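You operate a simulated robot arm through the tools that you are given. There is no shell and no other tool.

Carry out the task below with a simulated robot arm. There is one attempt and no reset: what you move stays moved.

JOB
Switch the radio on, tuned to farm, volume loud.

It is judged by the outcome, as a careful person would: the job done as asked, and still so three seconds after it is handed in. It fails if anything else is knocked over, pushed out of place, dropped, spilled or broken.

ROBOT AND FRAMES
A 7-joint arm with a two-finger parallel gripper, fixed in place. Base frame: the origin is at the foot of the arm, x ahead of it, y to its left, z up. Units: mm, rad, N and s.
With the tool pointing down near the work surface it reaches from about 100 to 660 mm from the base axis. Its first joint turns from -2.007 to 2.007 rad. Payload 3.91 kg.
The TCP is the grasp point between the finger pads, 30 mm short of the fingertips. In the tool frame z runs along the fingers and y along their closing line. The gripper opens to 110 mm. The fingers are 20 mm wide and 10 mm thick; the gripper's body (48 by 112 mm) begins 55 mm behind the TCP.
Orientation is told as [roll, pitch, yaw] about the base's x, y, z axes, in that order, counted from this pose: with the fingers straight down and closing along the base's y, the tool's x points along the base's -x, its y along +y and its z along -z.

CONTROLS
- The arm moves only by the tool jog_arm. Its arguments are lists of equal length, an entry for each row: "delta_pos": the shift along the base's x, y, z in mm, a list of three; "rotation": the turn, a rotation vector about the base's x, y, z in rad, a list of three; "gripper": the opening, from 0 (shut) to 1 (fully open). In form: {"delta_pos": [[x, y, z], ...], "rotation": [[ax, ay, az], ...], "gripper": [gripper, ...]}. A call has 1 to 20 rows; each row shifts and turns the commanded pose from where the row before left it. Rows are played at 5 a second. More than 50 mm and 0.15 rad between two rows, or a gripper value outside its range, and nothing of the call is played. Where a pose cannot be reached the arm comes as near as it can. A force on the tool above 80 N (or 10 N above the force at the start of the call, whichever is more), or a blocked arm, ends the call early, and 0.2 s more pass. The fingers move at their own pace (about 153 mm/s each) and stop on an object; they squeeze with about 35 N. The grip force told is the motor's: it shows also when the fingers shut on nothing. Time passes only in rows, and 0.2 s behind the last, so rows that do not move let the fingers close. The reply holds the time, the measured pose of the TCP, the force on the tool along the base axes, the opening and the grip force, in the units named above and with some noise, with the torque about the TCP (base axes, N m) and any sound that the robot's microphone picked up, and new pictures: "pictures" is both (left out), scene, wrist or none.
- Cameras (640 x 400 px; columns grow to the right, rows downward): "scene" is fixed at [401, -649.8, 1306.9]; the picture's right is [-1.00, 0.03, 0.00], its down [-0.03, -0.88, -0.47] and it looks along [-0.02, -0.47, 0.88] (base axes); focal length 214 px, centre (320, 200). "wrist" rides on the gripper at [72, 17, -103] in the tool frame; the picture's right is [-0.23, 0.97, 0.00], its down [-0.76, -0.18, -0.62] and it looks along [-0.61, -0.14, 0.78] (tool axes); focal length 222 px, centre (320, 200). There is no depth. A picture from a camera that has moved, and an enlarged one, comes with that camera's place and axes in the base frame and with its lens.
- lift_body(by): slides the trunk up (or, below 0, down) by that many mm; the arm rides with it, the base frame stays. It gives what a move gives, with no picture.
- zoom(camera, box): a new picture of the part [left, top, right, bottom] of that camera's present view, enlarged. The clock stands still meanwhile.
- sign_off(): hands the job in; it is judged then, once.

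Places have to be worked out from the pictures, the camera data and where the tool is seen. Open the gripper and draw the arm clear of the work before you hand the job in, unless the task says otherwise.

The tools are called after "Request:" as a command line: name --argument value ..., lists and objects as JSON in quotes. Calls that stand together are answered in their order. jog_arm: Moves the arm, as the interface text tells. Its arguments: {"type":"object","properties":{"delta_pos":{"type":"array","items":{"type":"array","items":{"type":"number"}}},"rotation":{"type":"array","items":{"type":"array","items":{"type":"number"}}},"gripper":{"type":"array","items":{"type":"number"}},"pictures":{"type":"string","enum":["both","scene","wrist","none"]}},"required":["delta_pos","rotation","gripper"]} The other tools are called the same way: lift_body (by) slides the trunk up or down; zoom (camera, box) takes an enlarged picture of a part of a camera's view; sign_off () hands the job in.

At the start:

```text
time_s: 0.0
position: [270.0, -412.5, 1232.7]
tool_rot: [0.0, 0.0, -0.001]
wrist_force: [-0.5, 0.6, 1.1]
ft_torque: [0.01, 0.02, -0.03]
grip_width: 109.8
finger_force: 0.1
trunk travel left (down, up): [-800.0, 190.0]
```

scene: 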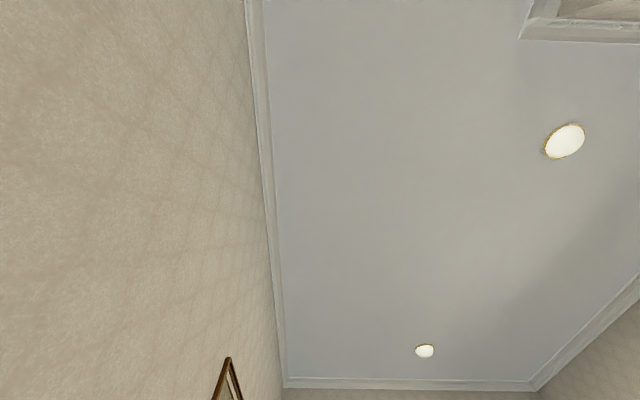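
wrist: 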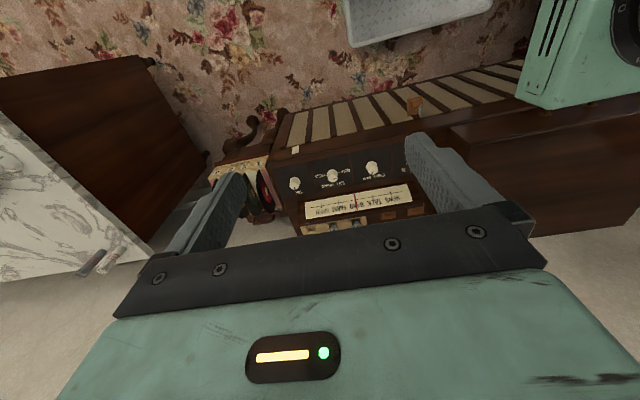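

The scene camera looks at the ceiling, so it is no use here; the wrist view shows a radio console below and ahead. I'll zoom in to read its panel.

Request:
zoom --camera "wrist" --box '[260, 120, 440, 240]'

Request:
zoom --camera "wrist" --box '[160, 80, 480, 280]'

Request:
zoom --camera "scene" --box '[0, 0, 640, 400]'

```text
3.33 times, centred on (350, 180) of wrist
camera zoom: at [197.9, -395.0, 1334.5], right [0.23, 0.97, 0.0], down [0.76, -0.18, 0.62], along [0.61, -0.14, -0.78], focal length 740 px, centre (220, 267)
```

zoom: 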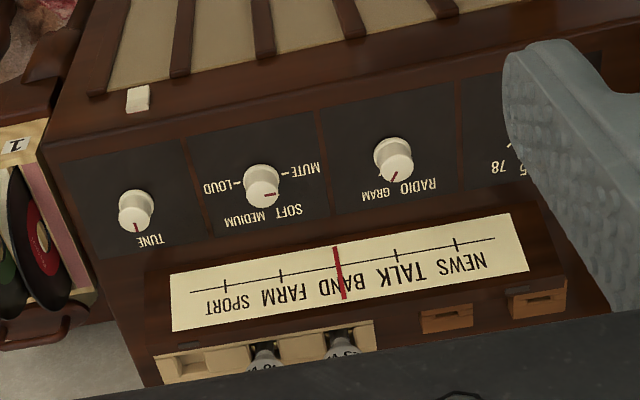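

```text
2.00 times, centred on (320, 180) of wrist
camera zoom: at [197.9, -395.0, 1334.5], right [0.23, 0.97, 0.0], down [0.76, -0.18, 0.62], along [0.61, -0.14, -0.78], focal length 444 px, centre (320, 240)
```

zoom: 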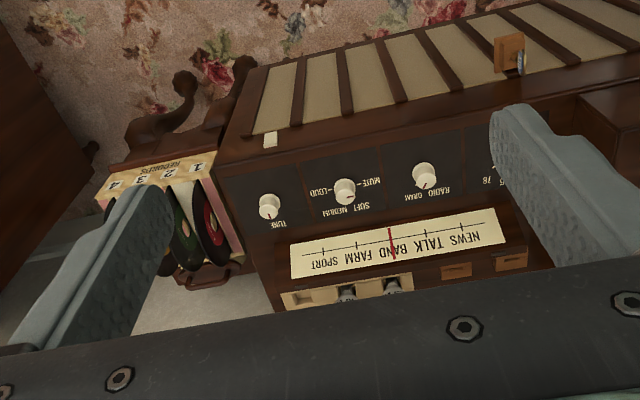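

```text
1.00 times, centred on (320, 200) of scene (not enlarged: the box is as wide or as high as the picture)
camera zoom: at [401.0, -649.8, 1306.9], right [-1.0, 0.03, 0.0], down [-0.03, -0.88, -0.47], along [-0.02, -0.47, 0.88], focal length 214 px, centre (320, 200)
```

zoom: 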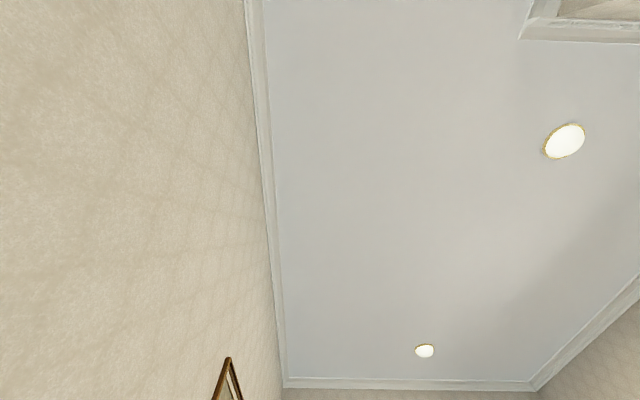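

The console has TUNE, volume (LOUD/MEDIUM/SOFT/MUTE) and RADIO/GRAM knobs, plus a dial with a red needle near BAND. I'll shift the arm sideways to triangulate and see what the fingers are hiding.

Request:
jog_arm --delta_pos '[[0, -50, 0], [0, -50, 0], [0, 0, 0]]' --rotation '[[0, 0, 0], [0, 0, 0], [0, 0, 0]]' --gripper '[1, 1, 1]' --pictures "wrist"

```text
time_s: 0.8
position: [272.1, -511.2, 1235.6]
tool_rot: [-0.001, -0.001, 0.0]
wrist_force: [-0.6, -0.8, 0.2]
ft_torque: [0.02, -0.04, 0.0]
grip_width: 109.8
finger_force: 0.0
trunk travel left (down, up): [-800.0, 190.0]
camera wrist: at [198.7, -495.1, 1336.7], right [0.23, 0.97, 0.0], down [0.76, -0.18, 0.62], along [0.61, -0.14, -0.78], focal length 222 px, centre (320, 200)
```

wrist: 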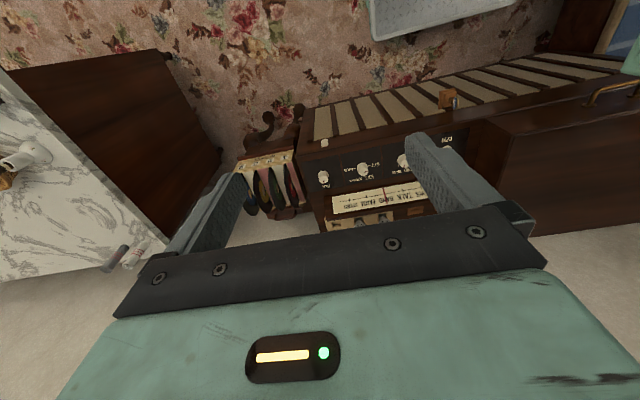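

Knobs shifted about 25 px for 100 mm, so the panel is roughly 850 mm from the camera. I'll zoom for precise pixel positions and the newly visible parts.

Request:
zoom --camera "wrist" --box '[290, 110, 470, 230]'

Request:
zoom --camera "wrist" --box '[400, 20, 640, 180]'

Request:
zoom --camera "wrist" --box '[0, 80, 320, 280]'

```text
3.33 times, centred on (380, 170) of wrist
camera zoom: at [198.7, -495.1, 1336.7], right [0.23, 0.97, 0.0], down [0.76, -0.18, 0.62], along [0.61, -0.14, -0.78], focal length 740 px, centre (120, 300)
```

zoom: 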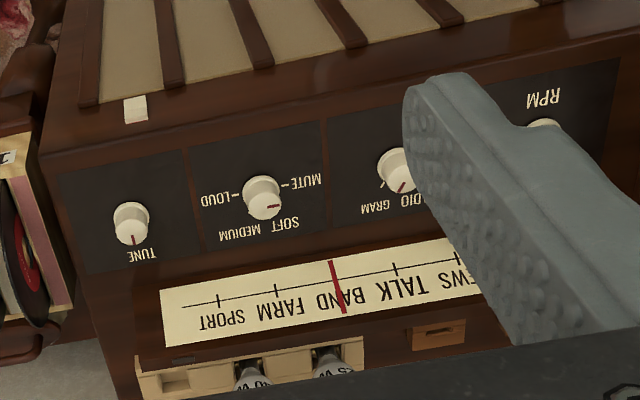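

```text
2.50 times, centred on (520, 100) of wrist
camera zoom: at [198.7, -495.1, 1336.7], right [0.23, 0.97, 0.0], down [0.76, -0.18, 0.62], along [0.61, -0.14, -0.78], focal length 555 px, centre (-180, 450)
```

zoom: 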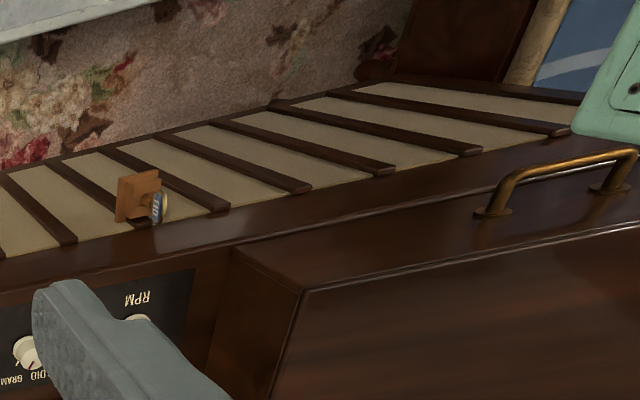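

```text
2.00 times, centred on (160, 180) of wrist
camera zoom: at [198.7, -495.1, 1336.7], right [0.23, 0.97, 0.0], down [0.76, -0.18, 0.62], along [0.61, -0.14, -0.78], focal length 444 px, centre (640, 240)
```

zoom: 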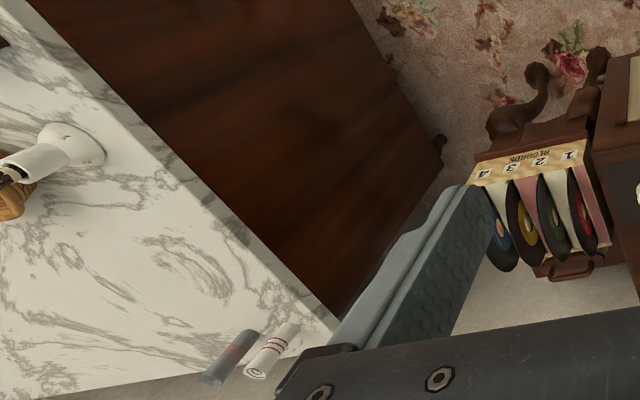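

Triangulating gives the knobs at about x≈592, z≈716, with TUNE y≈-574, volume y≈-442 and RADIO/GRAM y≈-314. I'll lower the trunk a little for a closer look.

Request:
lift_body --by -150

Request:
jog_arm --delta_pos '[[0, 0, 0]]' --rotation '[[0, 0, 0]]' --gripper '[0.3]' --pictures "both"

```text
time_s: 2.5
position: [271.7, -512.7, 1085.1]
tool_rot: [-0.001, 0.0, 0.0]
wrist_force: [-0.4, 0.5, -0.5]
ft_torque: [0.03, 0.0, 0.0]
grip_width: 110.1
finger_force: 0.1
trunk travel left (down, up): [-650.0, 340.0]
```

```text
time_s: 3.0
position: [272.4, -511.7, 1084.2]
tool_rot: [0.001, 0.001, 0.0]
wrist_force: [-1.1, -0.7, -0.7]
ft_torque: [-0.02, -0.01, 0.0]
grip_width: 33.0
finger_force: 0.0
trunk travel left (down, up): [-650.0, 340.0]
camera wrist: at [198.6, -494.7, 1186.8], right [0.23, 0.97, 0.0], down [0.76, -0.18, 0.62], along [0.61, -0.14, -0.78], focal length 222 px, centre (320, 200)
```

scene: 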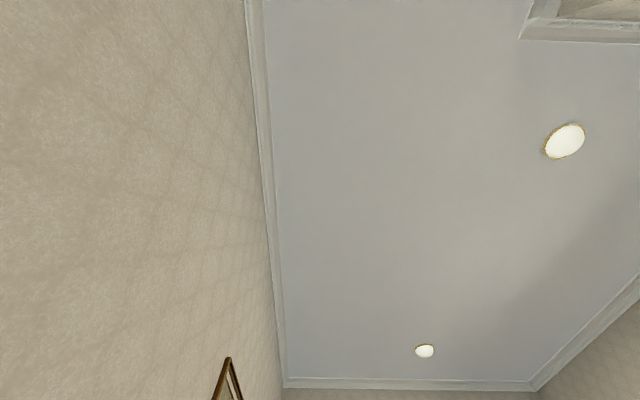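
wrist: 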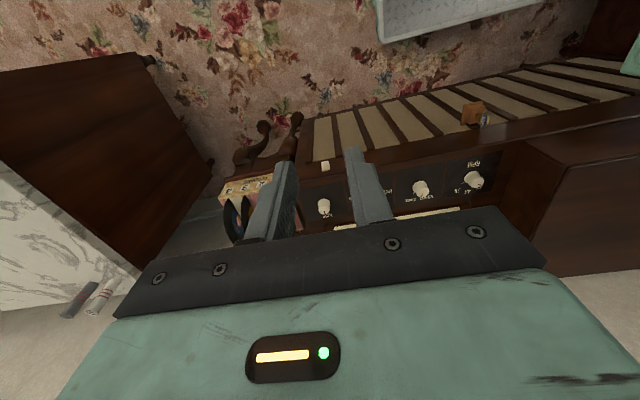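

The gripper hides the dial; moving the arm forward will bring the console's rear up into the visible part of the picture.

Request:
jog_arm --delta_pos '[[40, 20, 0], [40, 20, 0], [40, 20, 0], [0, 0, 0]]' --rotation '[[0, 0, 0], [0, 0, 0], [0, 0, 0], [0, 0, 0]]' --gripper '[1, 1, 1, 1]' --pictures "wrist"

```text
time_s: 4.0
position: [391.5, -452.7, 1088.1]
tool_rot: [0.0, 0.001, 0.0]
wrist_force: [-0.1, -0.1, 0.3]
ft_torque: [-0.02, -0.01, -0.01]
grip_width: 110.1
finger_force: 0.0
trunk travel left (down, up): [-650.0, 340.0]
camera wrist: at [317.5, -434.6, 1189.2], right [0.23, 0.97, 0.0], down [0.76, -0.18, 0.62], along [0.61, -0.14, -0.78], focal length 222 px, centre (320, 200)
```

wrist: 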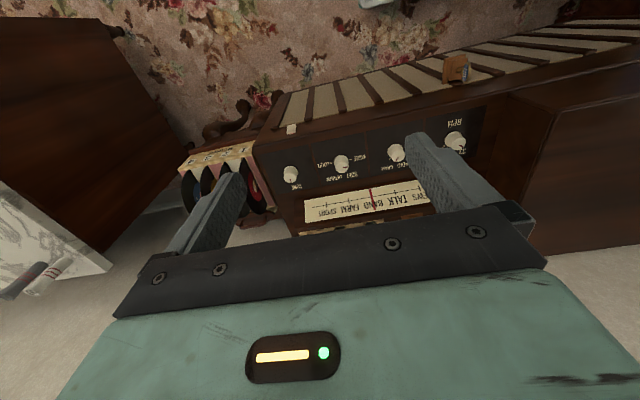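

I'll zoom in on the panel from here.

Request:
zoom --camera "wrist" --box '[250, 110, 430, 230]'

Request:
zoom --camera "wrist" --box '[400, 40, 520, 160]'

Request:
zoom --camera "wrist" --box '[0, 200, 150, 300]'

```text
3.33 times, centred on (340, 170) of wrist
camera zoom: at [317.5, -434.6, 1189.2], right [0.23, 0.97, 0.0], down [0.76, -0.18, 0.62], along [0.61, -0.14, -0.78], focal length 740 px, centre (253, 300)
```

zoom: 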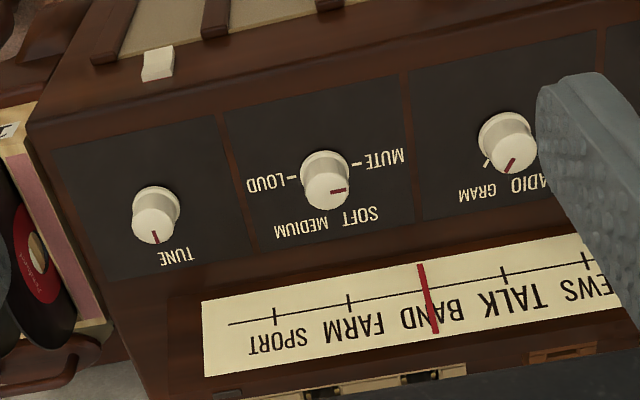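

```text
3.33 times, centred on (460, 100) of wrist
camera zoom: at [317.5, -434.6, 1189.2], right [0.23, 0.97, 0.0], down [0.76, -0.18, 0.62], along [0.61, -0.14, -0.78], focal length 740 px, centre (-147, 533)
```

zoom: 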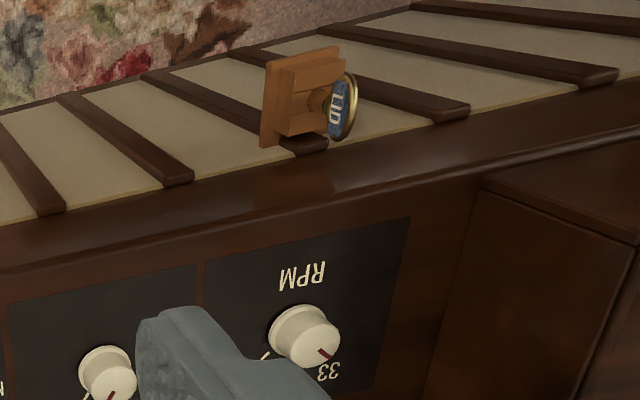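

```text
4.00 times, centred on (75, 250) of wrist
camera zoom: at [317.5, -434.6, 1189.2], right [0.23, 0.97, 0.0], down [0.76, -0.18, 0.62], along [0.61, -0.14, -0.78], focal length 888 px, centre (1300, 0)
```

zoom: 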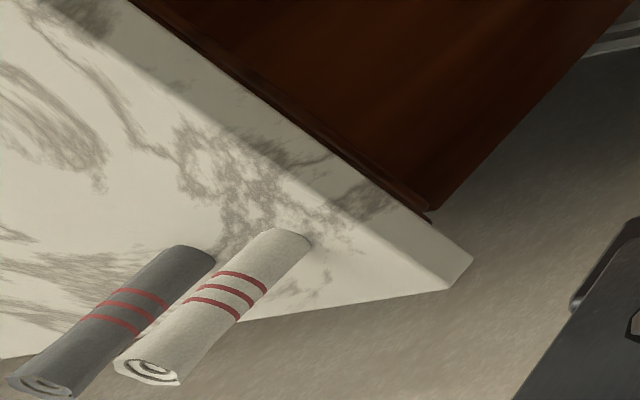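

The needle sits at BAND, volume appears near MUTE/SOFT, and there's a small white part on the front rail that may be the power switch. I'll take a second baseline view to refine geometry.

Request:
jog_arm --delta_pos '[[0, -50, 0], [0, -50, 0], [0, 0, 0]]' --rotation '[[0, 0, 0], [0, 0, 0], [0, 0, 0]]' --gripper '[1, 1, 1]' --pictures "wrist"

Request:
zoom --camera "wrist" --box '[280, 90, 460, 210]'

Request:
zoom --camera "wrist" --box '[300, 70, 400, 170]'

```text
time_s: 4.8
position: [389.2, -553.4, 1088.1]
tool_rot: [0.0, -0.001, 0.0]
wrist_force: [0.1, 0.0, 0.5]
ft_torque: [0.01, -0.01, 0.02]
grip_width: 110.0
finger_force: 0.1
trunk travel left (down, up): [-650.0, 340.0]
camera wrist: at [316.0, -535.6, 1189.4], right [0.23, 0.97, 0.0], down [0.76, -0.18, 0.62], along [0.61, -0.14, -0.78], focal length 222 px, centre (320, 200)
```

wrist: 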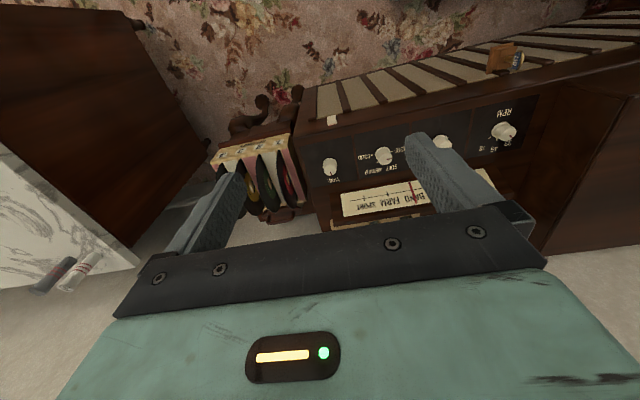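

```text
3.33 times, centred on (370, 150) of wrist
camera zoom: at [316.0, -535.6, 1189.4], right [0.23, 0.97, 0.0], down [0.76, -0.18, 0.62], along [0.61, -0.14, -0.78], focal length 740 px, centre (153, 367)
```

zoom: 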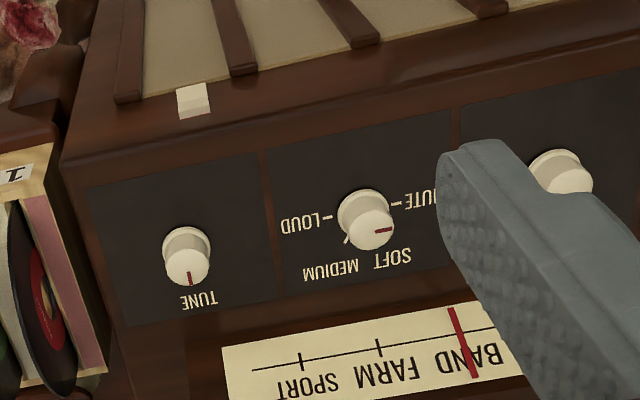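

```text
4.00 times, centred on (350, 120) of wrist
camera zoom: at [316.0, -535.6, 1189.4], right [0.23, 0.97, 0.0], down [0.76, -0.18, 0.62], along [0.61, -0.14, -0.78], focal length 888 px, centre (200, 520)
```

zoom: 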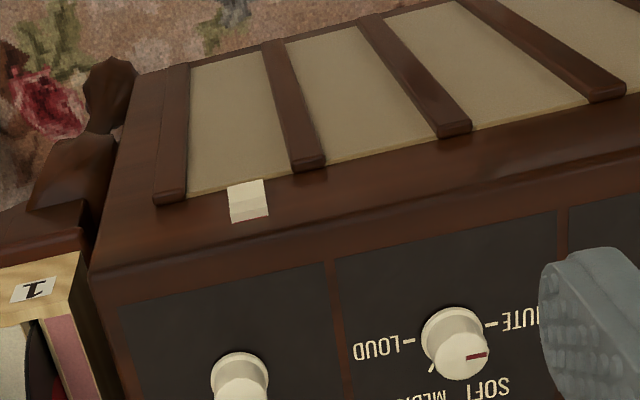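

The geometry is consistent: panel top about z≈705, knob caps z≈718 at x≈593, and the white rocker on the front face near (499, -547, 662). Now I'll test how far the vertical tool can reach outward while still high up.

Request:
jog_arm --delta_pos '[[40, 0, 0], [40, 0, 0], [0, 0, 0]]' --rotation '[[0, 0, 0], [0, 0, 0], [0, 0, 0]]' --gripper '[1, 1, 1]' --pictures "wrist"

```text
time_s: 5.5
position: [469.8, -552.3, 1085.7]
tool_rot: [0.0, -0.001, 0.0]
wrist_force: [-0.6, 0.3, -0.4]
ft_torque: [0.0, 0.02, -0.03]
grip_width: 109.9
finger_force: 0.1
trunk travel left (down, up): [-650.0, 340.0]
camera wrist: at [396.5, -535.1, 1187.7], right [0.23, 0.97, 0.0], down [0.76, -0.18, 0.62], along [0.61, -0.14, -0.78], focal length 222 px, centre (320, 200)
```

wrist: 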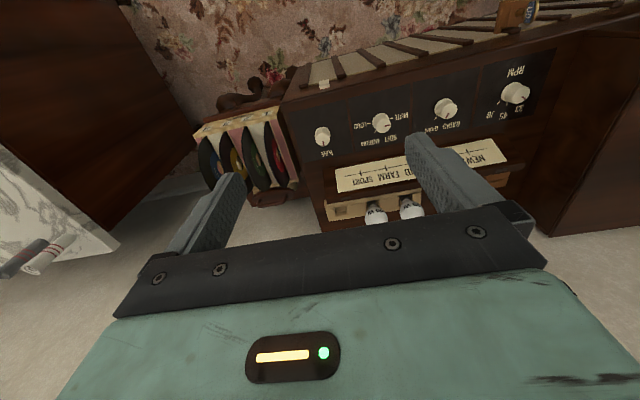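

Reach is fine at r≈725. I'll zoom on the dial and the parts behind it now that they're visible.

Request:
zoom --camera "wrist" --box '[290, 60, 530, 220]'

Request:
zoom --camera "wrist" --box '[410, 60, 530, 140]'

Request:
zoom --camera "wrist" --box '[290, 60, 410, 140]'

Request:
zoom --camera "wrist" --box '[310, 140, 430, 220]'

```text
2.50 times, centred on (410, 140) of wrist
camera zoom: at [396.5, -535.1, 1187.7], right [0.23, 0.97, 0.0], down [0.76, -0.18, 0.62], along [0.61, -0.14, -0.78], focal length 555 px, centre (95, 350)
```

zoom: 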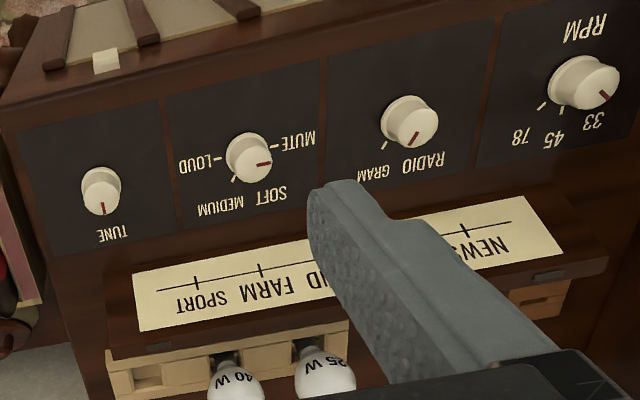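

```text
5.00 times, centred on (470, 100) of wrist
camera zoom: at [396.5, -535.1, 1187.7], right [0.23, 0.97, 0.0], down [0.76, -0.18, 0.62], along [0.61, -0.14, -0.78], focal length 1111 px, centre (-430, 700)
```

zoom: 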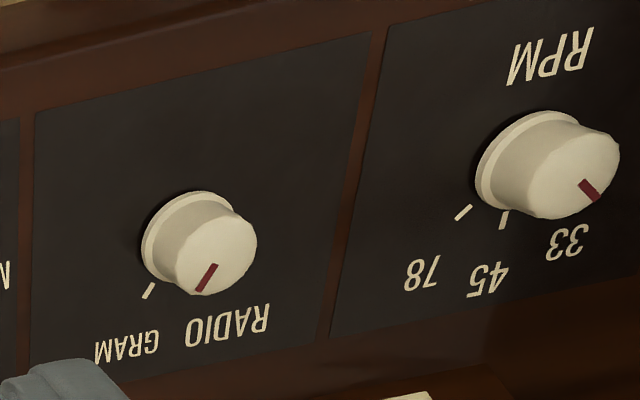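

```text
5.00 times, centred on (350, 100) of wrist
camera zoom: at [396.5, -535.1, 1187.7], right [0.23, 0.97, 0.0], down [0.76, -0.18, 0.62], along [0.61, -0.14, -0.78], focal length 1111 px, centre (170, 700)
```

zoom: 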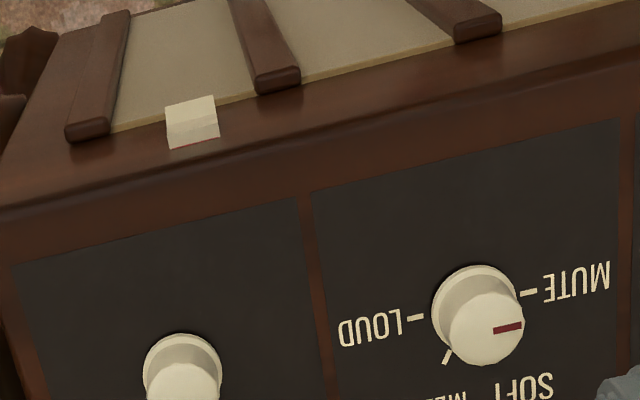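

```text
5.00 times, centred on (370, 180) of wrist
camera zoom: at [396.5, -535.1, 1187.7], right [0.23, 0.97, 0.0], down [0.76, -0.18, 0.62], along [0.61, -0.14, -0.78], focal length 1111 px, centre (70, 300)
```

zoom: 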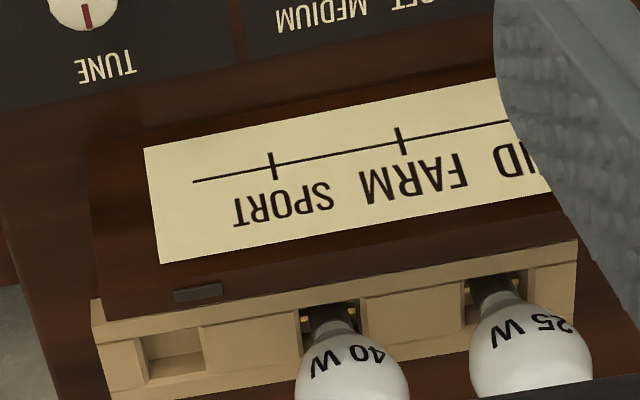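

The selector pointer appears to be on GRAM, volume on MUTE and tune on BAND; the console also has spare bulbs at its rear that I must not touch. I'll check reach toward the TUNE knob while staying high.

Request:
jog_arm --delta_pos '[[40, 0, 0], [40, -10, 0], [40, -10, 0], [0, 0, 0]]' --rotation '[[0, 0, 0], [0, 0, 0], [0, 0, 0], [0, 0, 0]]' --gripper '[1, 1, 1, 1]' --pictures "wrist"

```text
time_s: 6.5
position: [592.2, -571.0, 1085.6]
tool_rot: [0.0, 0.0, 0.001]
wrist_force: [-0.4, 1.1, 0.9]
ft_torque: [0.03, -0.01, 0.01]
grip_width: 110.1
finger_force: 0.1
trunk travel left (down, up): [-650.0, 340.0]
camera wrist: at [518.9, -554.0, 1187.2], right [0.23, 0.97, 0.0], down [0.76, -0.18, 0.62], along [0.61, -0.14, -0.78], focal length 222 px, centre (320, 200)
```

wrist: 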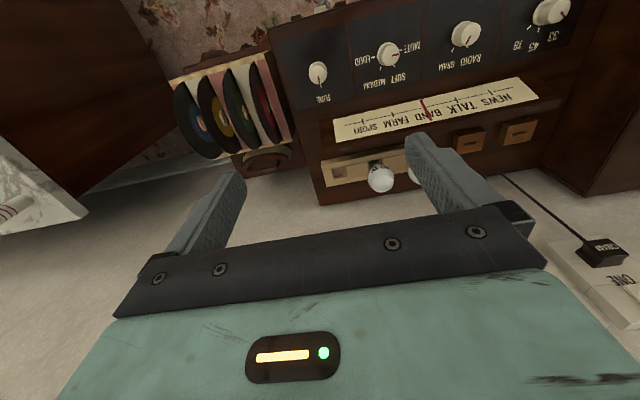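

Reach is fine here with the tool vertical. There's a cable and a labelled plug/socket at the rear; I'll zoom on that and on the dial.

Request:
zoom --camera "wrist" --box '[490, 160, 640, 340]'

Request:
zoom --camera "wrist" --box '[290, 20, 530, 200]'

```text
2.22 times, centred on (565, 250) of wrist
camera zoom: at [518.9, -554.0, 1187.2], right [0.23, 0.97, 0.0], down [0.76, -0.18, 0.62], along [0.61, -0.14, -0.78], focal length 494 px, centre (-224, 89)
```

zoom: 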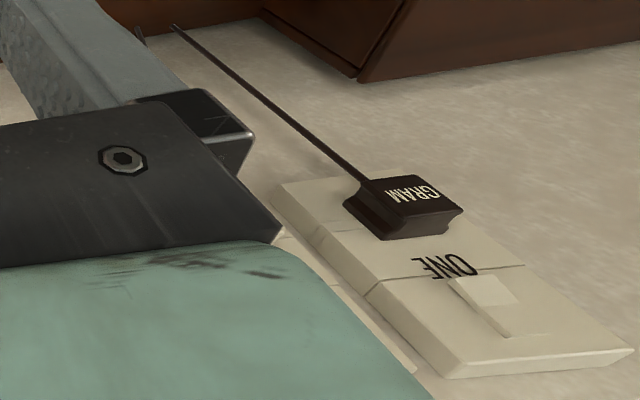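

```text
2.22 times, centred on (410, 110) of wrist
camera zoom: at [518.9, -554.0, 1187.2], right [0.23, 0.97, 0.0], down [0.76, -0.18, 0.62], along [0.61, -0.14, -0.78], focal length 494 px, centre (120, 400)
```

zoom: 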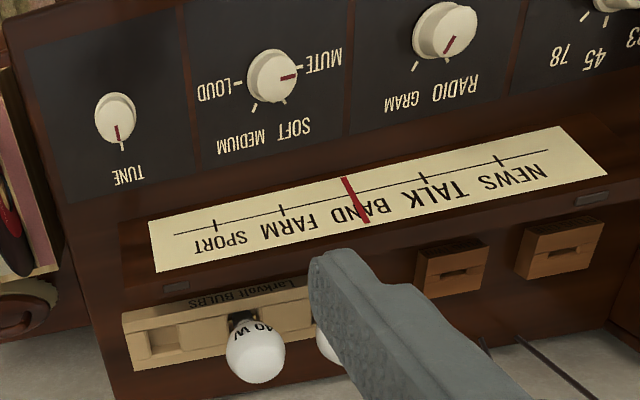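

The wall behind has a switched socket "ONE" with the radiogram's plug ("GRAM") in it. I need to see whether that wall switch is on, so I'll move the camera toward +y at this height.

Request:
jog_arm --delta_pos '[[0, 50, 0], [0, 50, 0], [0, 50, 0], [0, 50, 0], [0, 0, 0]]' --rotation '[[0, 0, 0], [0, 0, 0], [0, 0, 0], [0, 0, 0], [0, 0, 0]]' --gripper '[1, 1, 1, 1, 1]' --pictures "wrist"

```text
time_s: 7.8
position: [590.7, -372.6, 1087.1]
tool_rot: [-0.001, 0.0, 0.002]
wrist_force: [-0.6, 0.4, 0.3]
ft_torque: [0.02, 0.02, -0.01]
grip_width: 110.2
finger_force: 0.1
trunk travel left (down, up): [-650.0, 340.0]
camera wrist: at [517.8, -354.9, 1188.5], right [0.23, 0.97, 0.0], down [0.76, -0.18, 0.62], along [0.61, -0.14, -0.78], focal length 222 px, centre (320, 200)
```

wrist: 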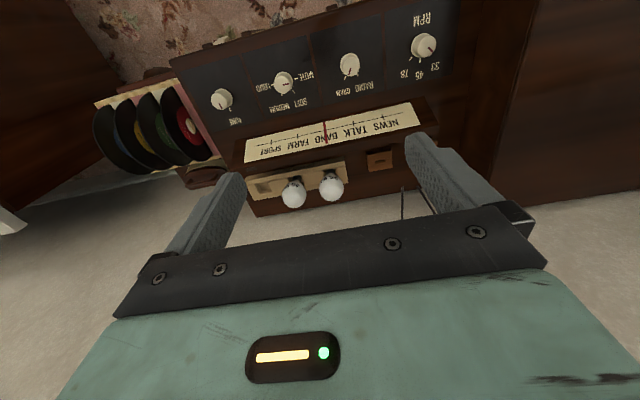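

The gripper hides the socket now. I'll back off and tilt the fingers forward so the camera looks at the wall.

Request:
jog_arm --delta_pos '[[-40, 0, 0], [-40, 0, 0], [-40, 0, 0], [-30, 0, 0], [0, 0, 0], [0, 0, 0], [0, 0, 0], [0, 0, 0], [0, 0, 0], [0, 0, 0], [0, 0, 0]]' --rotation '[[0, 0, 0], [0, 0, 0], [0, 0, 0], [0, 0, 0], [0, -0.13, 0], [0, -0.13, 0], [0, -0.13, 0], [0, -0.13, 0], [0, -0.13, 0], [0, -0.13, 0], [0, 0, 0]]' --gripper '[1, 1, 1, 1, 1, 1, 1, 1, 1, 1, 1]' --pictures "wrist"

```text
time_s: 10.2
position: [441.4, -373.1, 1084.5]
tool_rot: [-0.001, -0.782, -0.002]
wrist_force: [0.0, 0.9, -0.4]
ft_torque: [0.01, 0.01, 0.02]
grip_width: 110.2
finger_force: 0.1
trunk travel left (down, up): [-650.0, 340.0]
camera wrist: at [316.8, -354.7, 1105.6], right [0.16, 0.97, 0.16], down [0.1, -0.18, 0.98], along [0.98, -0.14, -0.13], focal length 222 px, centre (320, 200)
```

wrist: 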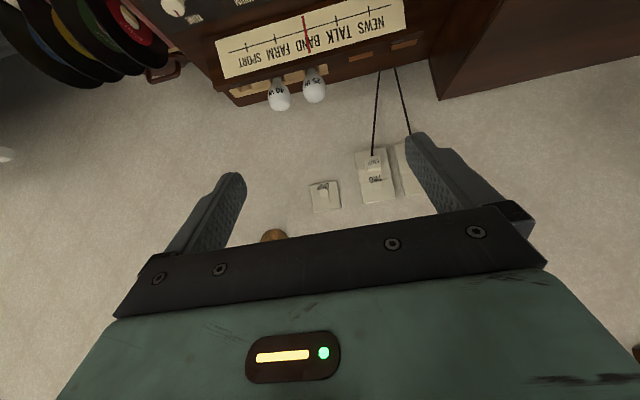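

Now the wall switches and sockets are in view. I'll zoom in on them.

Request:
zoom --camera "wrist" --box '[290, 130, 450, 230]'

Request:
zoom --camera "wrist" --box '[200, 0, 440, 130]'

```text
4.00 times, centred on (370, 180) of wrist
camera zoom: at [316.8, -354.7, 1105.6], right [0.16, 0.97, 0.16], down [0.1, -0.18, 0.98], along [0.98, -0.14, -0.13], focal length 888 px, centre (120, 280)
```

zoom: 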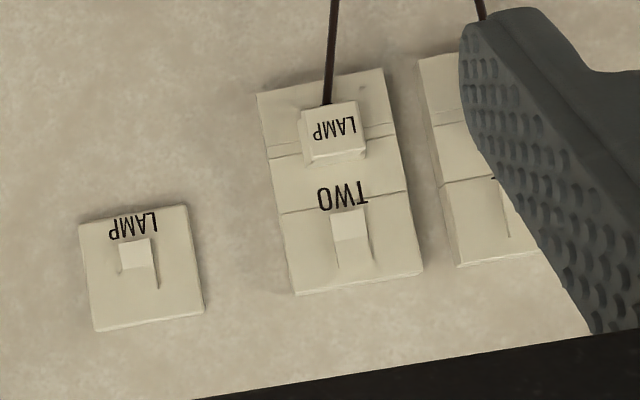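

```text
2.67 times, centred on (320, 65) of wrist
camera zoom: at [316.8, -354.7, 1105.6], right [0.16, 0.97, 0.16], down [0.1, -0.18, 0.98], along [0.98, -0.14, -0.13], focal length 592 px, centre (320, 560)
```

zoom: 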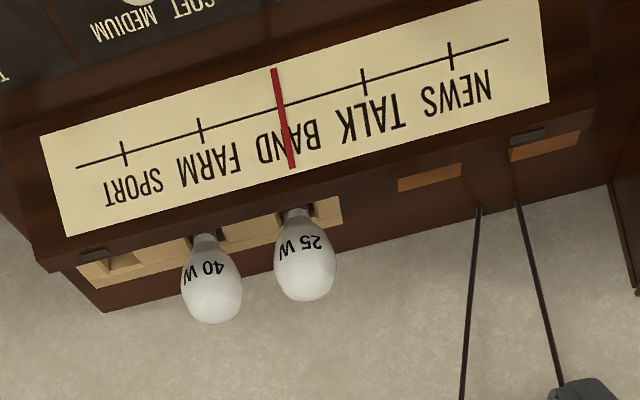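

Socket TWO feeds the lamp; ONE (feeding GRAM) is behind the finger. I'll slide along y and closer to see socket ONE's switch clearly.

Request:
jog_arm --delta_pos '[[0, 50, 0], [0, 50, 0], [0, 0, 0]]' --rotation '[[0, 0, 0], [0, 0, 0], [0, 0, 0]]' --gripper '[1, 1, 1]' --pictures "wrist"

Request:
zoom --camera "wrist" --box '[280, 120, 440, 220]'

Request:
zoom --camera "wrist" --box '[320, 140, 400, 200]'

```text
time_s: 10.9
position: [459.0, -307.2, 1119.1]
tool_rot: [-0.001, -0.778, -0.003]
wrist_force: [-0.9, -0.5, -0.1]
ft_torque: [0.0, 0.01, -0.01]
grip_width: 110.1
finger_force: 0.0
out of reach, approached as far as the arm can: row 1, 2
trunk travel left (down, up): [-650.0, 340.0]
camera wrist: at [334.6, -288.3, 1139.7], right [0.16, 0.97, 0.16], down [0.1, -0.18, 0.98], along [0.98, -0.14, -0.13], focal length 222 px, centre (320, 200)
```

wrist: 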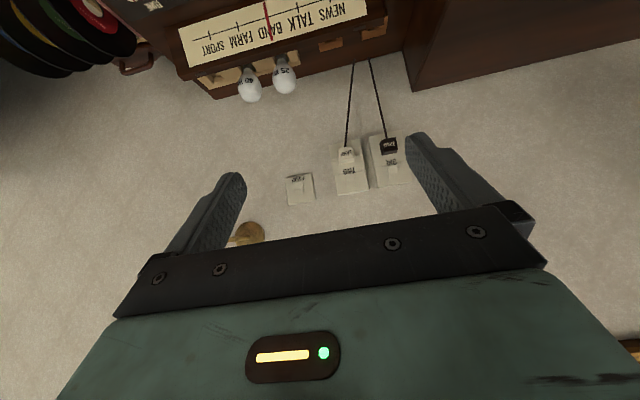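

```text
4.00 times, centred on (360, 170) of wrist
camera zoom: at [334.6, -288.3, 1139.7], right [0.16, 0.97, 0.16], down [0.1, -0.18, 0.98], along [0.98, -0.14, -0.13], focal length 888 px, centre (160, 320)
```

zoom: 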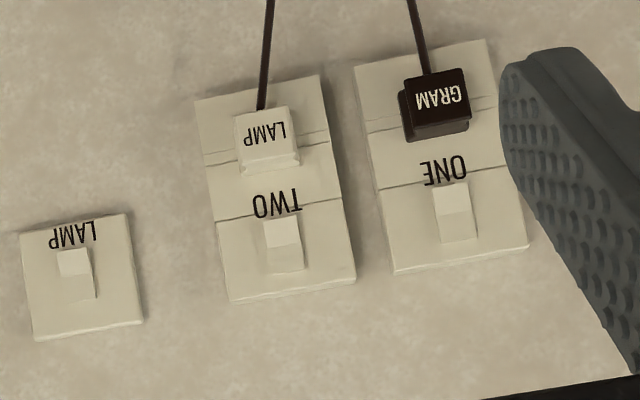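

```text
6.67 times, centred on (360, 170) of wrist
camera zoom: at [334.6, -288.3, 1139.7], right [0.16, 0.97, 0.16], down [0.1, -0.18, 0.98], along [0.98, -0.14, -0.13], focal length 1481 px, centre (53, 400)
```

zoom: 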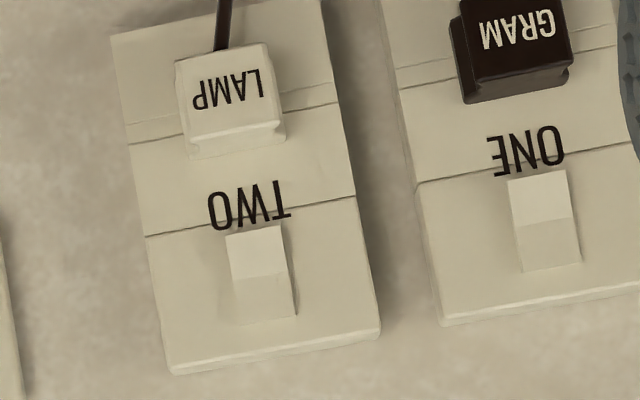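

The wall is at x≈920 with sockets at z≈1020; no red indicator is visible on the wall switches. Next I'll inspect the console's front rocker up close: shift to y≈-450 and lower the trunk.

Request:
jog_arm --delta_pos '[[0, -50, 0], [0, -50, 0], [-20, -50, 0], [-20, -30, 0], [0, 0, 0]]' --rotation '[[0, 0, 0], [0, 0, 0], [0, 0, 0], [0, 0, 0], [0, 0, 0]]' --gripper '[1, 1, 1, 1, 1]' --pictures "wrist"

```text
refused: row 3 steps farther than a row can; nothing moved
```

One row was too long; I'll repeat with smaller steps.

Request:
jog_arm --delta_pos '[[0, -45, 0], [0, -45, 0], [-20, -40, 0], [-20, -40, 0], [0, 0, 0]]' --rotation '[[0, 0, 0], [0, 0, 0], [0, 0, 0], [0, 0, 0], [0, 0, 0]]' --gripper '[1, 1, 1, 1, 1]' --pictures "wrist"

```text
time_s: 12.2
position: [417.9, -474.0, 1117.5]
tool_rot: [0.0, -0.78, 0.001]
wrist_force: [-0.5, 0.1, 0.2]
ft_torque: [-0.01, -0.03, -0.04]
grip_width: 110.1
finger_force: 0.1
trunk travel left (down, up): [-650.0, 340.0]
camera wrist: at [292.9, -457.4, 1139.0], right [0.16, 0.97, 0.16], down [0.1, -0.18, 0.98], along [0.98, -0.14, -0.13], focal length 222 px, centre (320, 200)
```

wrist: 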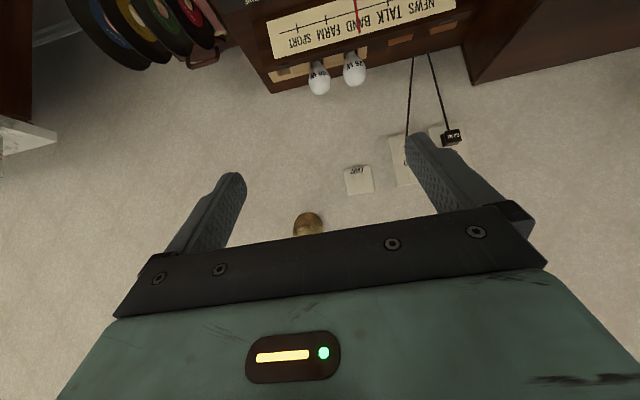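

Clear space below; I'll lower the trunk in two steps and look.

Request:
lift_body --by -130

Request:
jog_arm --delta_pos '[[0, 0, 0]]' --rotation '[[0, 0, 0]]' --gripper '[1]' --pictures "wrist"

```text
time_s: 13.7
position: [417.4, -474.1, 988.1]
tool_rot: [0.001, -0.78, -0.001]
wrist_force: [-0.3, -0.3, 0.1]
ft_torque: [-0.01, -0.01, 0.0]
grip_width: 110.1
finger_force: 0.1
trunk travel left (down, up): [-520.0, 470.0]
```

```text
time_s: 14.1
position: [418.7, -475.3, 988.0]
tool_rot: [0.0, -0.779, 0.0]
wrist_force: [-0.2, -0.1, 0.3]
ft_torque: [0.01, 0.0, 0.02]
grip_width: 110.1
finger_force: 0.0
trunk travel left (down, up): [-520.0, 470.0]
camera wrist: at [293.3, -457.1, 1008.9], right [0.16, 0.97, 0.16], down [0.1, -0.18, 0.98], along [0.98, -0.14, -0.13], focal length 222 px, centre (320, 200)
```

wrist: 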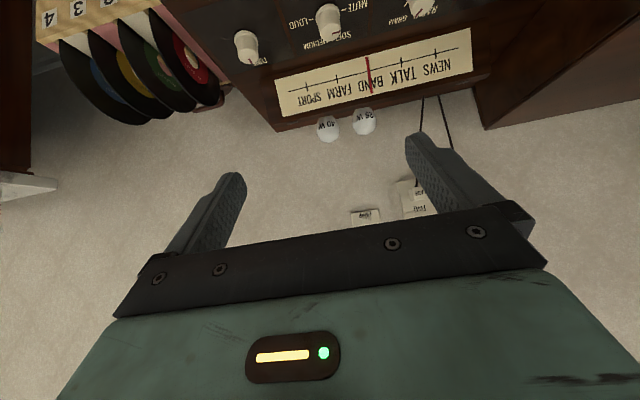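

Request:
zoom --camera "wrist" --box '[220, 0, 480, 140]'

Request:
lift_body --by -110

Request:
jog_arm --delta_pos '[[-20, 0, 0], [-20, 0, 0], [0, 0, 0]]' --rotation '[[0, 0, 0], [0, 0, 0], [0, 0, 0]]' --gripper '[1, 1, 1]' --pictures "wrist"

```text
2.46 times, centred on (350, 70) of wrist
camera zoom: at [293.3, -457.1, 1008.9], right [0.16, 0.97, 0.16], down [0.1, -0.18, 0.98], along [0.98, -0.14, -0.13], focal length 547 px, centre (246, 520)
```

zoom: 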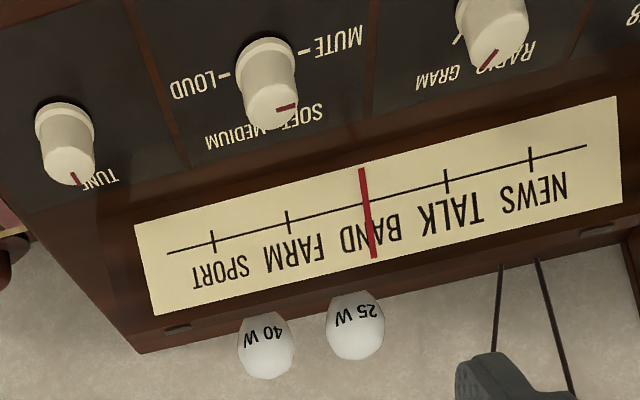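

```text
time_s: 15.6
position: [418.0, -473.4, 877.0]
tool_rot: [0.0, -0.782, 0.001]
wrist_force: [1.1, 0.0, -0.4]
ft_torque: [0.01, -0.01, 0.02]
grip_width: 109.9
finger_force: 0.0
trunk travel left (down, up): [-410.0, 580.0]
```

```text
time_s: 16.4
position: [378.1, -474.5, 876.9]
tool_rot: [0.001, -0.781, 0.0]
wrist_force: [-0.4, -0.5, 0.3]
ft_torque: [-0.02, 0.0, -0.01]
grip_width: 110.2
finger_force: 0.0
trunk travel left (down, up): [-410.0, 580.0]
camera wrist: at [254.0, -457.3, 899.2], right [0.16, 0.97, 0.16], down [0.1, -0.18, 0.98], along [0.98, -0.14, -0.13], focal length 222 px, centre (320, 200)
```

wrist: 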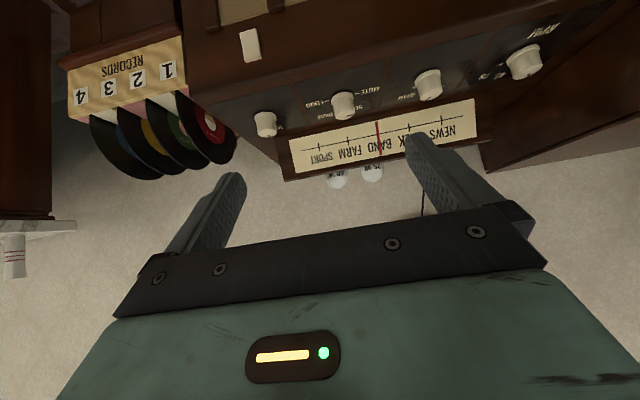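

The front rocker is now visible near the top of the picture. I'll zoom on it.

Request:
zoom --camera "wrist" --box '[210, 10, 290, 70]'

Request:
zoom --camera "wrist" --box '[230, 20, 470, 170]'

```text
6.67 times, centred on (250, 40) of wrist
camera zoom: at [254.0, -457.3, 899.2], right [0.16, 0.97, 0.16], down [0.1, -0.18, 0.98], along [0.98, -0.14, -0.13], focal length 1481 px, centre (787, 1267)
```

zoom: 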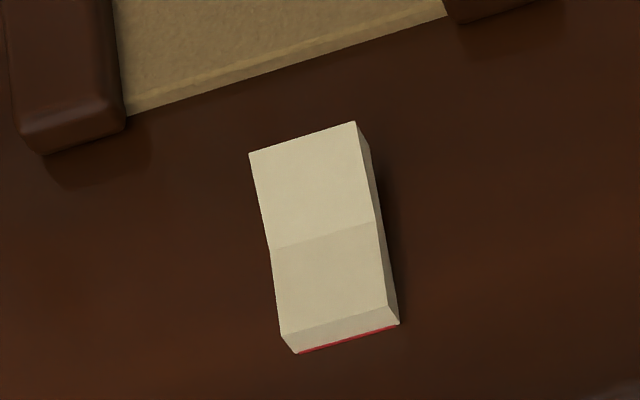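

```text
2.67 times, centred on (350, 95) of wrist
camera zoom: at [254.0, -457.3, 899.2], right [0.16, 0.97, 0.16], down [0.1, -0.18, 0.98], along [0.98, -0.14, -0.13], focal length 592 px, centre (240, 480)
```

zoom: 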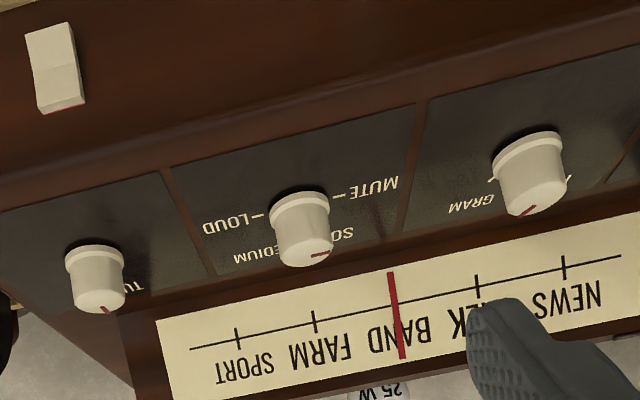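

The rocker's lower end sticks out (~8 mm) and its upper end is pressed in with the red strip hidden, so the power is currently OFF; pressing the lower half should switch it on. I'll line up in front of it with closed fingers (still well back) and lower the trunk.

Request:
jog_arm --delta_pos '[[20, -36, 0], [20, -36, 0], [0, 0, 0], [0, 0, 0]]' --rotation '[[0, 0, 0], [0, 0, 0], [0, 0, 0], [0, 0, 0]]' --gripper '[0, 0, 0, 0]' --pictures "wrist"

Request:
lift_body --by -120

Request:
jog_arm --delta_pos '[[0, 0, 0]]' --rotation '[[0, 0, 0]]' --gripper '[0]' --pictures "wrist"

```text
time_s: 17.4
position: [417.9, -546.6, 880.0]
tool_rot: [-0.002, -0.78, -0.002]
wrist_force: [1.1, -0.2, 0.0]
ft_torque: [0.02, -0.01, -0.01]
grip_width: 0.0
finger_force: 34.9
trunk travel left (down, up): [-410.0, 580.0]
camera wrist: at [293.4, -529.6, 900.5], right [0.16, 0.97, 0.16], down [0.1, -0.18, 0.98], along [0.98, -0.14, -0.13], focal length 222 px, centre (320, 200)
```

wrist: 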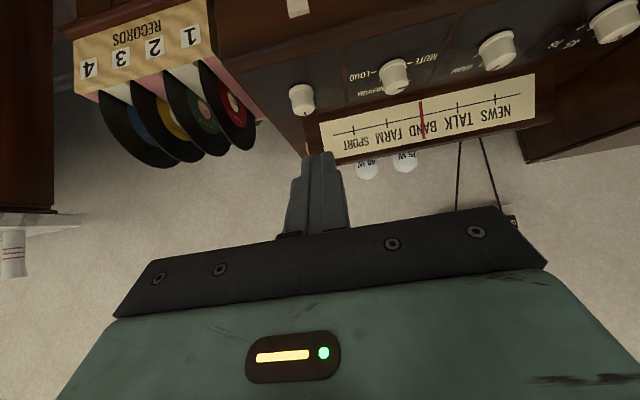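

```text
time_s: 18.9
position: [418.2, -546.6, 759.7]
tool_rot: [0.0, -0.779, -0.001]
wrist_force: [-0.7, -0.6, 0.4]
ft_torque: [0.0, 0.01, -0.03]
grip_width: 0.0
finger_force: 35.2
trunk travel left (down, up): [-290.0, 700.0]
```

```text
time_s: 19.2
position: [417.7, -545.6, 760.8]
tool_rot: [0.001, -0.779, -0.001]
wrist_force: [1.4, 0.4, 0.2]
ft_torque: [-0.03, 0.02, 0.0]
grip_width: 0.0
finger_force: 35.1
trunk travel left (down, up): [-290.0, 700.0]
camera wrist: at [293.3, -529.5, 780.6], right [0.16, 0.97, 0.16], down [0.1, -0.18, 0.98], along [0.98, -0.14, -0.13], focal length 222 px, centre (320, 200)
```

wrist: 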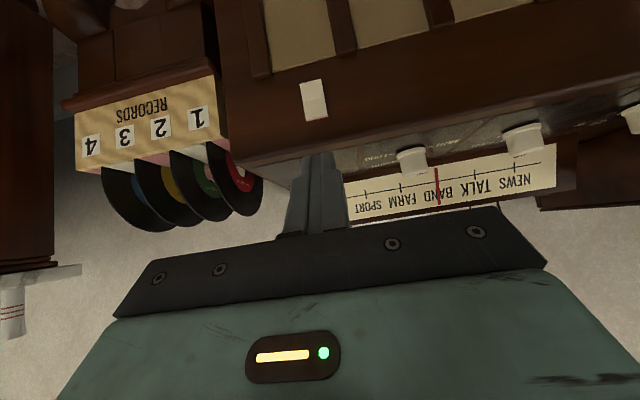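

Rocker is straight ahead. I'll zoom for its precise location and refine face depth with this new height.

Request:
zoom --camera "wrist" --box '[270, 60, 370, 160]'

```text
4.00 times, centred on (320, 110) of wrist
camera zoom: at [293.3, -529.5, 780.6], right [0.16, 0.97, 0.16], down [0.1, -0.18, 0.98], along [0.98, -0.14, -0.13], focal length 888 px, centre (320, 560)
```

zoom: 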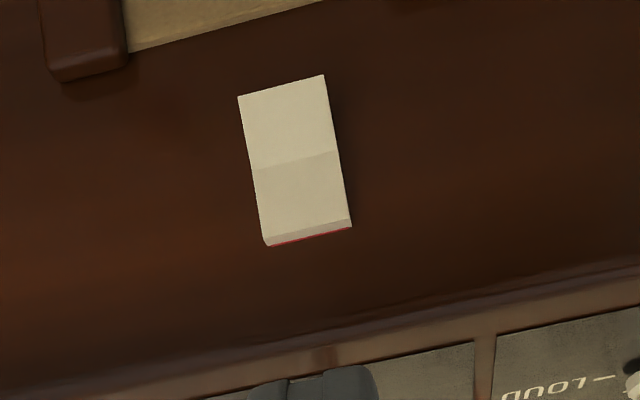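

Refined: rocker base at x≈504, spanning z≈635–671, y≈-559…-537. I'll lower so the fingertip's leading corner is at z≈643, then advance toward contact.

Request:
lift_body --by -103

Request:
jog_arm --delta_pos '[[20, -2, 0], [15, 0, 0], [0, 0, 0]]' --rotation '[[0, 0, 0], [0, 0, 0], [0, 0, 0]]' --gripper '[0, 0, 0]' --pictures "wrist"

Request:
zoom --camera "wrist" --box '[260, 110, 380, 210]'

```text
time_s: 20.6
position: [417.8, -547.7, 657.6]
tool_rot: [0.001, -0.779, 0.002]
wrist_force: [-0.7, -0.1, 0.0]
ft_torque: [-0.01, 0.01, -0.02]
grip_width: 0.0
finger_force: 35.3
trunk travel left (down, up): [-187.0, 803.0]
```

```text
time_s: 21.4
position: [453.1, -550.0, 657.5]
tool_rot: [-0.002, -0.78, -0.002]
wrist_force: [0.1, -0.1, 0.6]
ft_torque: [-0.03, -0.02, 0.03]
grip_width: 0.0
finger_force: 35.1
trunk travel left (down, up): [-187.0, 803.0]
camera wrist: at [327.8, -532.5, 677.7], right [0.16, 0.97, 0.16], down [0.1, -0.18, 0.98], along [0.98, -0.14, -0.13], focal length 222 px, centre (320, 200)
```

wrist: 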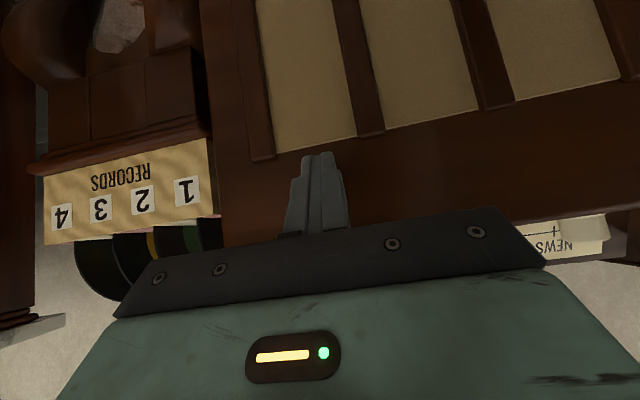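

```text
4.00 times, centred on (320, 160) of wrist
camera zoom: at [327.8, -532.5, 677.7], right [0.16, 0.97, 0.16], down [0.1, -0.18, 0.98], along [0.98, -0.14, -0.13], focal length 888 px, centre (320, 360)
```

zoom: 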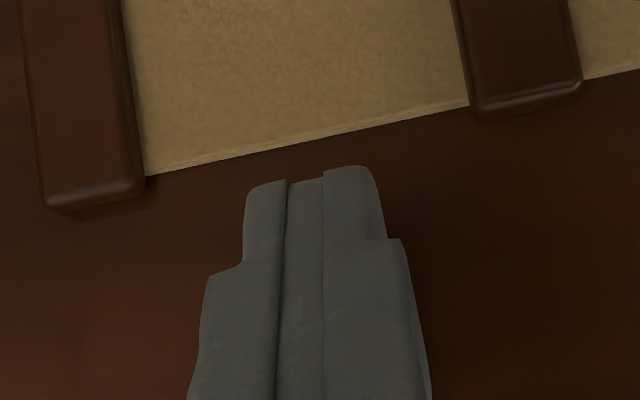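

The fingertips now cover the rocker from this view, about 15 mm short of it. I'll advance in small steps and watch the force.

Request:
jog_arm --delta_pos '[[3, 0, 0], [3, 0, 0], [3, 0, 0], [3, 0, 0]]' --rotation '[[0, 0, 0], [0, 0, 0], [0, 0, 0], [0, 0, 0]]' --gripper '[0, 0, 0, 0]' --pictures "none"

Request:
jog_arm --delta_pos '[[2, 0, 0], [0, 0, 0]]' --rotation '[[0, 0, 0], [0, 0, 0]]' --gripper '[0, 0]' --pictures "wrist"

```text
time_s: 22.4
position: [463.8, -549.9, 655.8]
tool_rot: [-0.001, -0.779, -0.002]
wrist_force: [-0.6, 0.6, -0.3]
ft_torque: [0.0, -0.01, 0.01]
grip_width: 0.0
finger_force: 34.8
trunk travel left (down, up): [-187.0, 803.0]
```

```text
time_s: 23.0
position: [466.6, -548.1, 655.4]
tool_rot: [0.001, -0.78, -0.001]
wrist_force: [-0.1, -1.0, 0.4]
ft_torque: [-0.01, -0.02, 0.0]
grip_width: 0.2
finger_force: 35.3
trunk travel left (down, up): [-187.0, 803.0]
camera wrist: at [341.5, -531.7, 677.7], right [0.16, 0.97, 0.16], down [0.1, -0.18, 0.98], along [0.98, -0.14, -0.13], focal length 222 px, centre (320, 200)
```

wrist: 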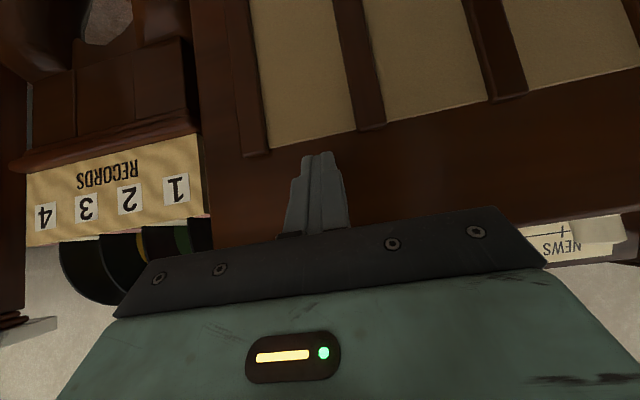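

No contact yet at x=466; continuing in 2 mm steps.

Request:
jog_arm --delta_pos '[[2, 0, 0], [2, 0, 0], [0, 0, 0]]' --rotation '[[0, 0, 0], [0, 0, 0], [0, 0, 0]]' --gripper '[0, 0, 0]' --pictures "none"

Request:
jog_arm --delta_pos '[[2, 0, 0], [0, 0, 0]]' --rotation '[[0, 0, 0], [0, 0, 0]]' --gripper '[0, 0]' --pictures "none"

Request:
jog_arm --delta_pos '[[2, 0, 0], [0, 0, 0]]' --rotation '[[0, 0, 0], [0, 0, 0]]' --gripper '[0, 0]' --pictures "none"

```text
time_s: 23.8
position: [471.4, -548.1, 656.9]
tool_rot: [-0.002, -0.781, 0.001]
wrist_force: [0.4, -0.9, -0.8]
ft_torque: [-0.01, -0.01, 0.01]
grip_width: 0.2
finger_force: 34.9
trunk travel left (down, up): [-187.0, 803.0]
```

```text
time_s: 24.4
position: [472.8, -550.1, 657.5]
tool_rot: [-0.001, -0.778, -0.004]
wrist_force: [-15.7, 4.6, 1.7]
ft_torque: [0.11, 0.2, 0.16]
grip_width: 0.0
finger_force: 35.1
trunk travel left (down, up): [-187.0, 803.0]
```

```text
time_s: 25.0
position: [471.4, -549.8, 656.4]
tool_rot: [-0.001, -0.778, -0.004]
wrist_force: [-43.8, 11.6, 3.1]
ft_torque: [0.44, 0.53, 0.36]
grip_width: 0.0
finger_force: 34.6
trunk travel left (down, up): [-187.0, 803.0]
```

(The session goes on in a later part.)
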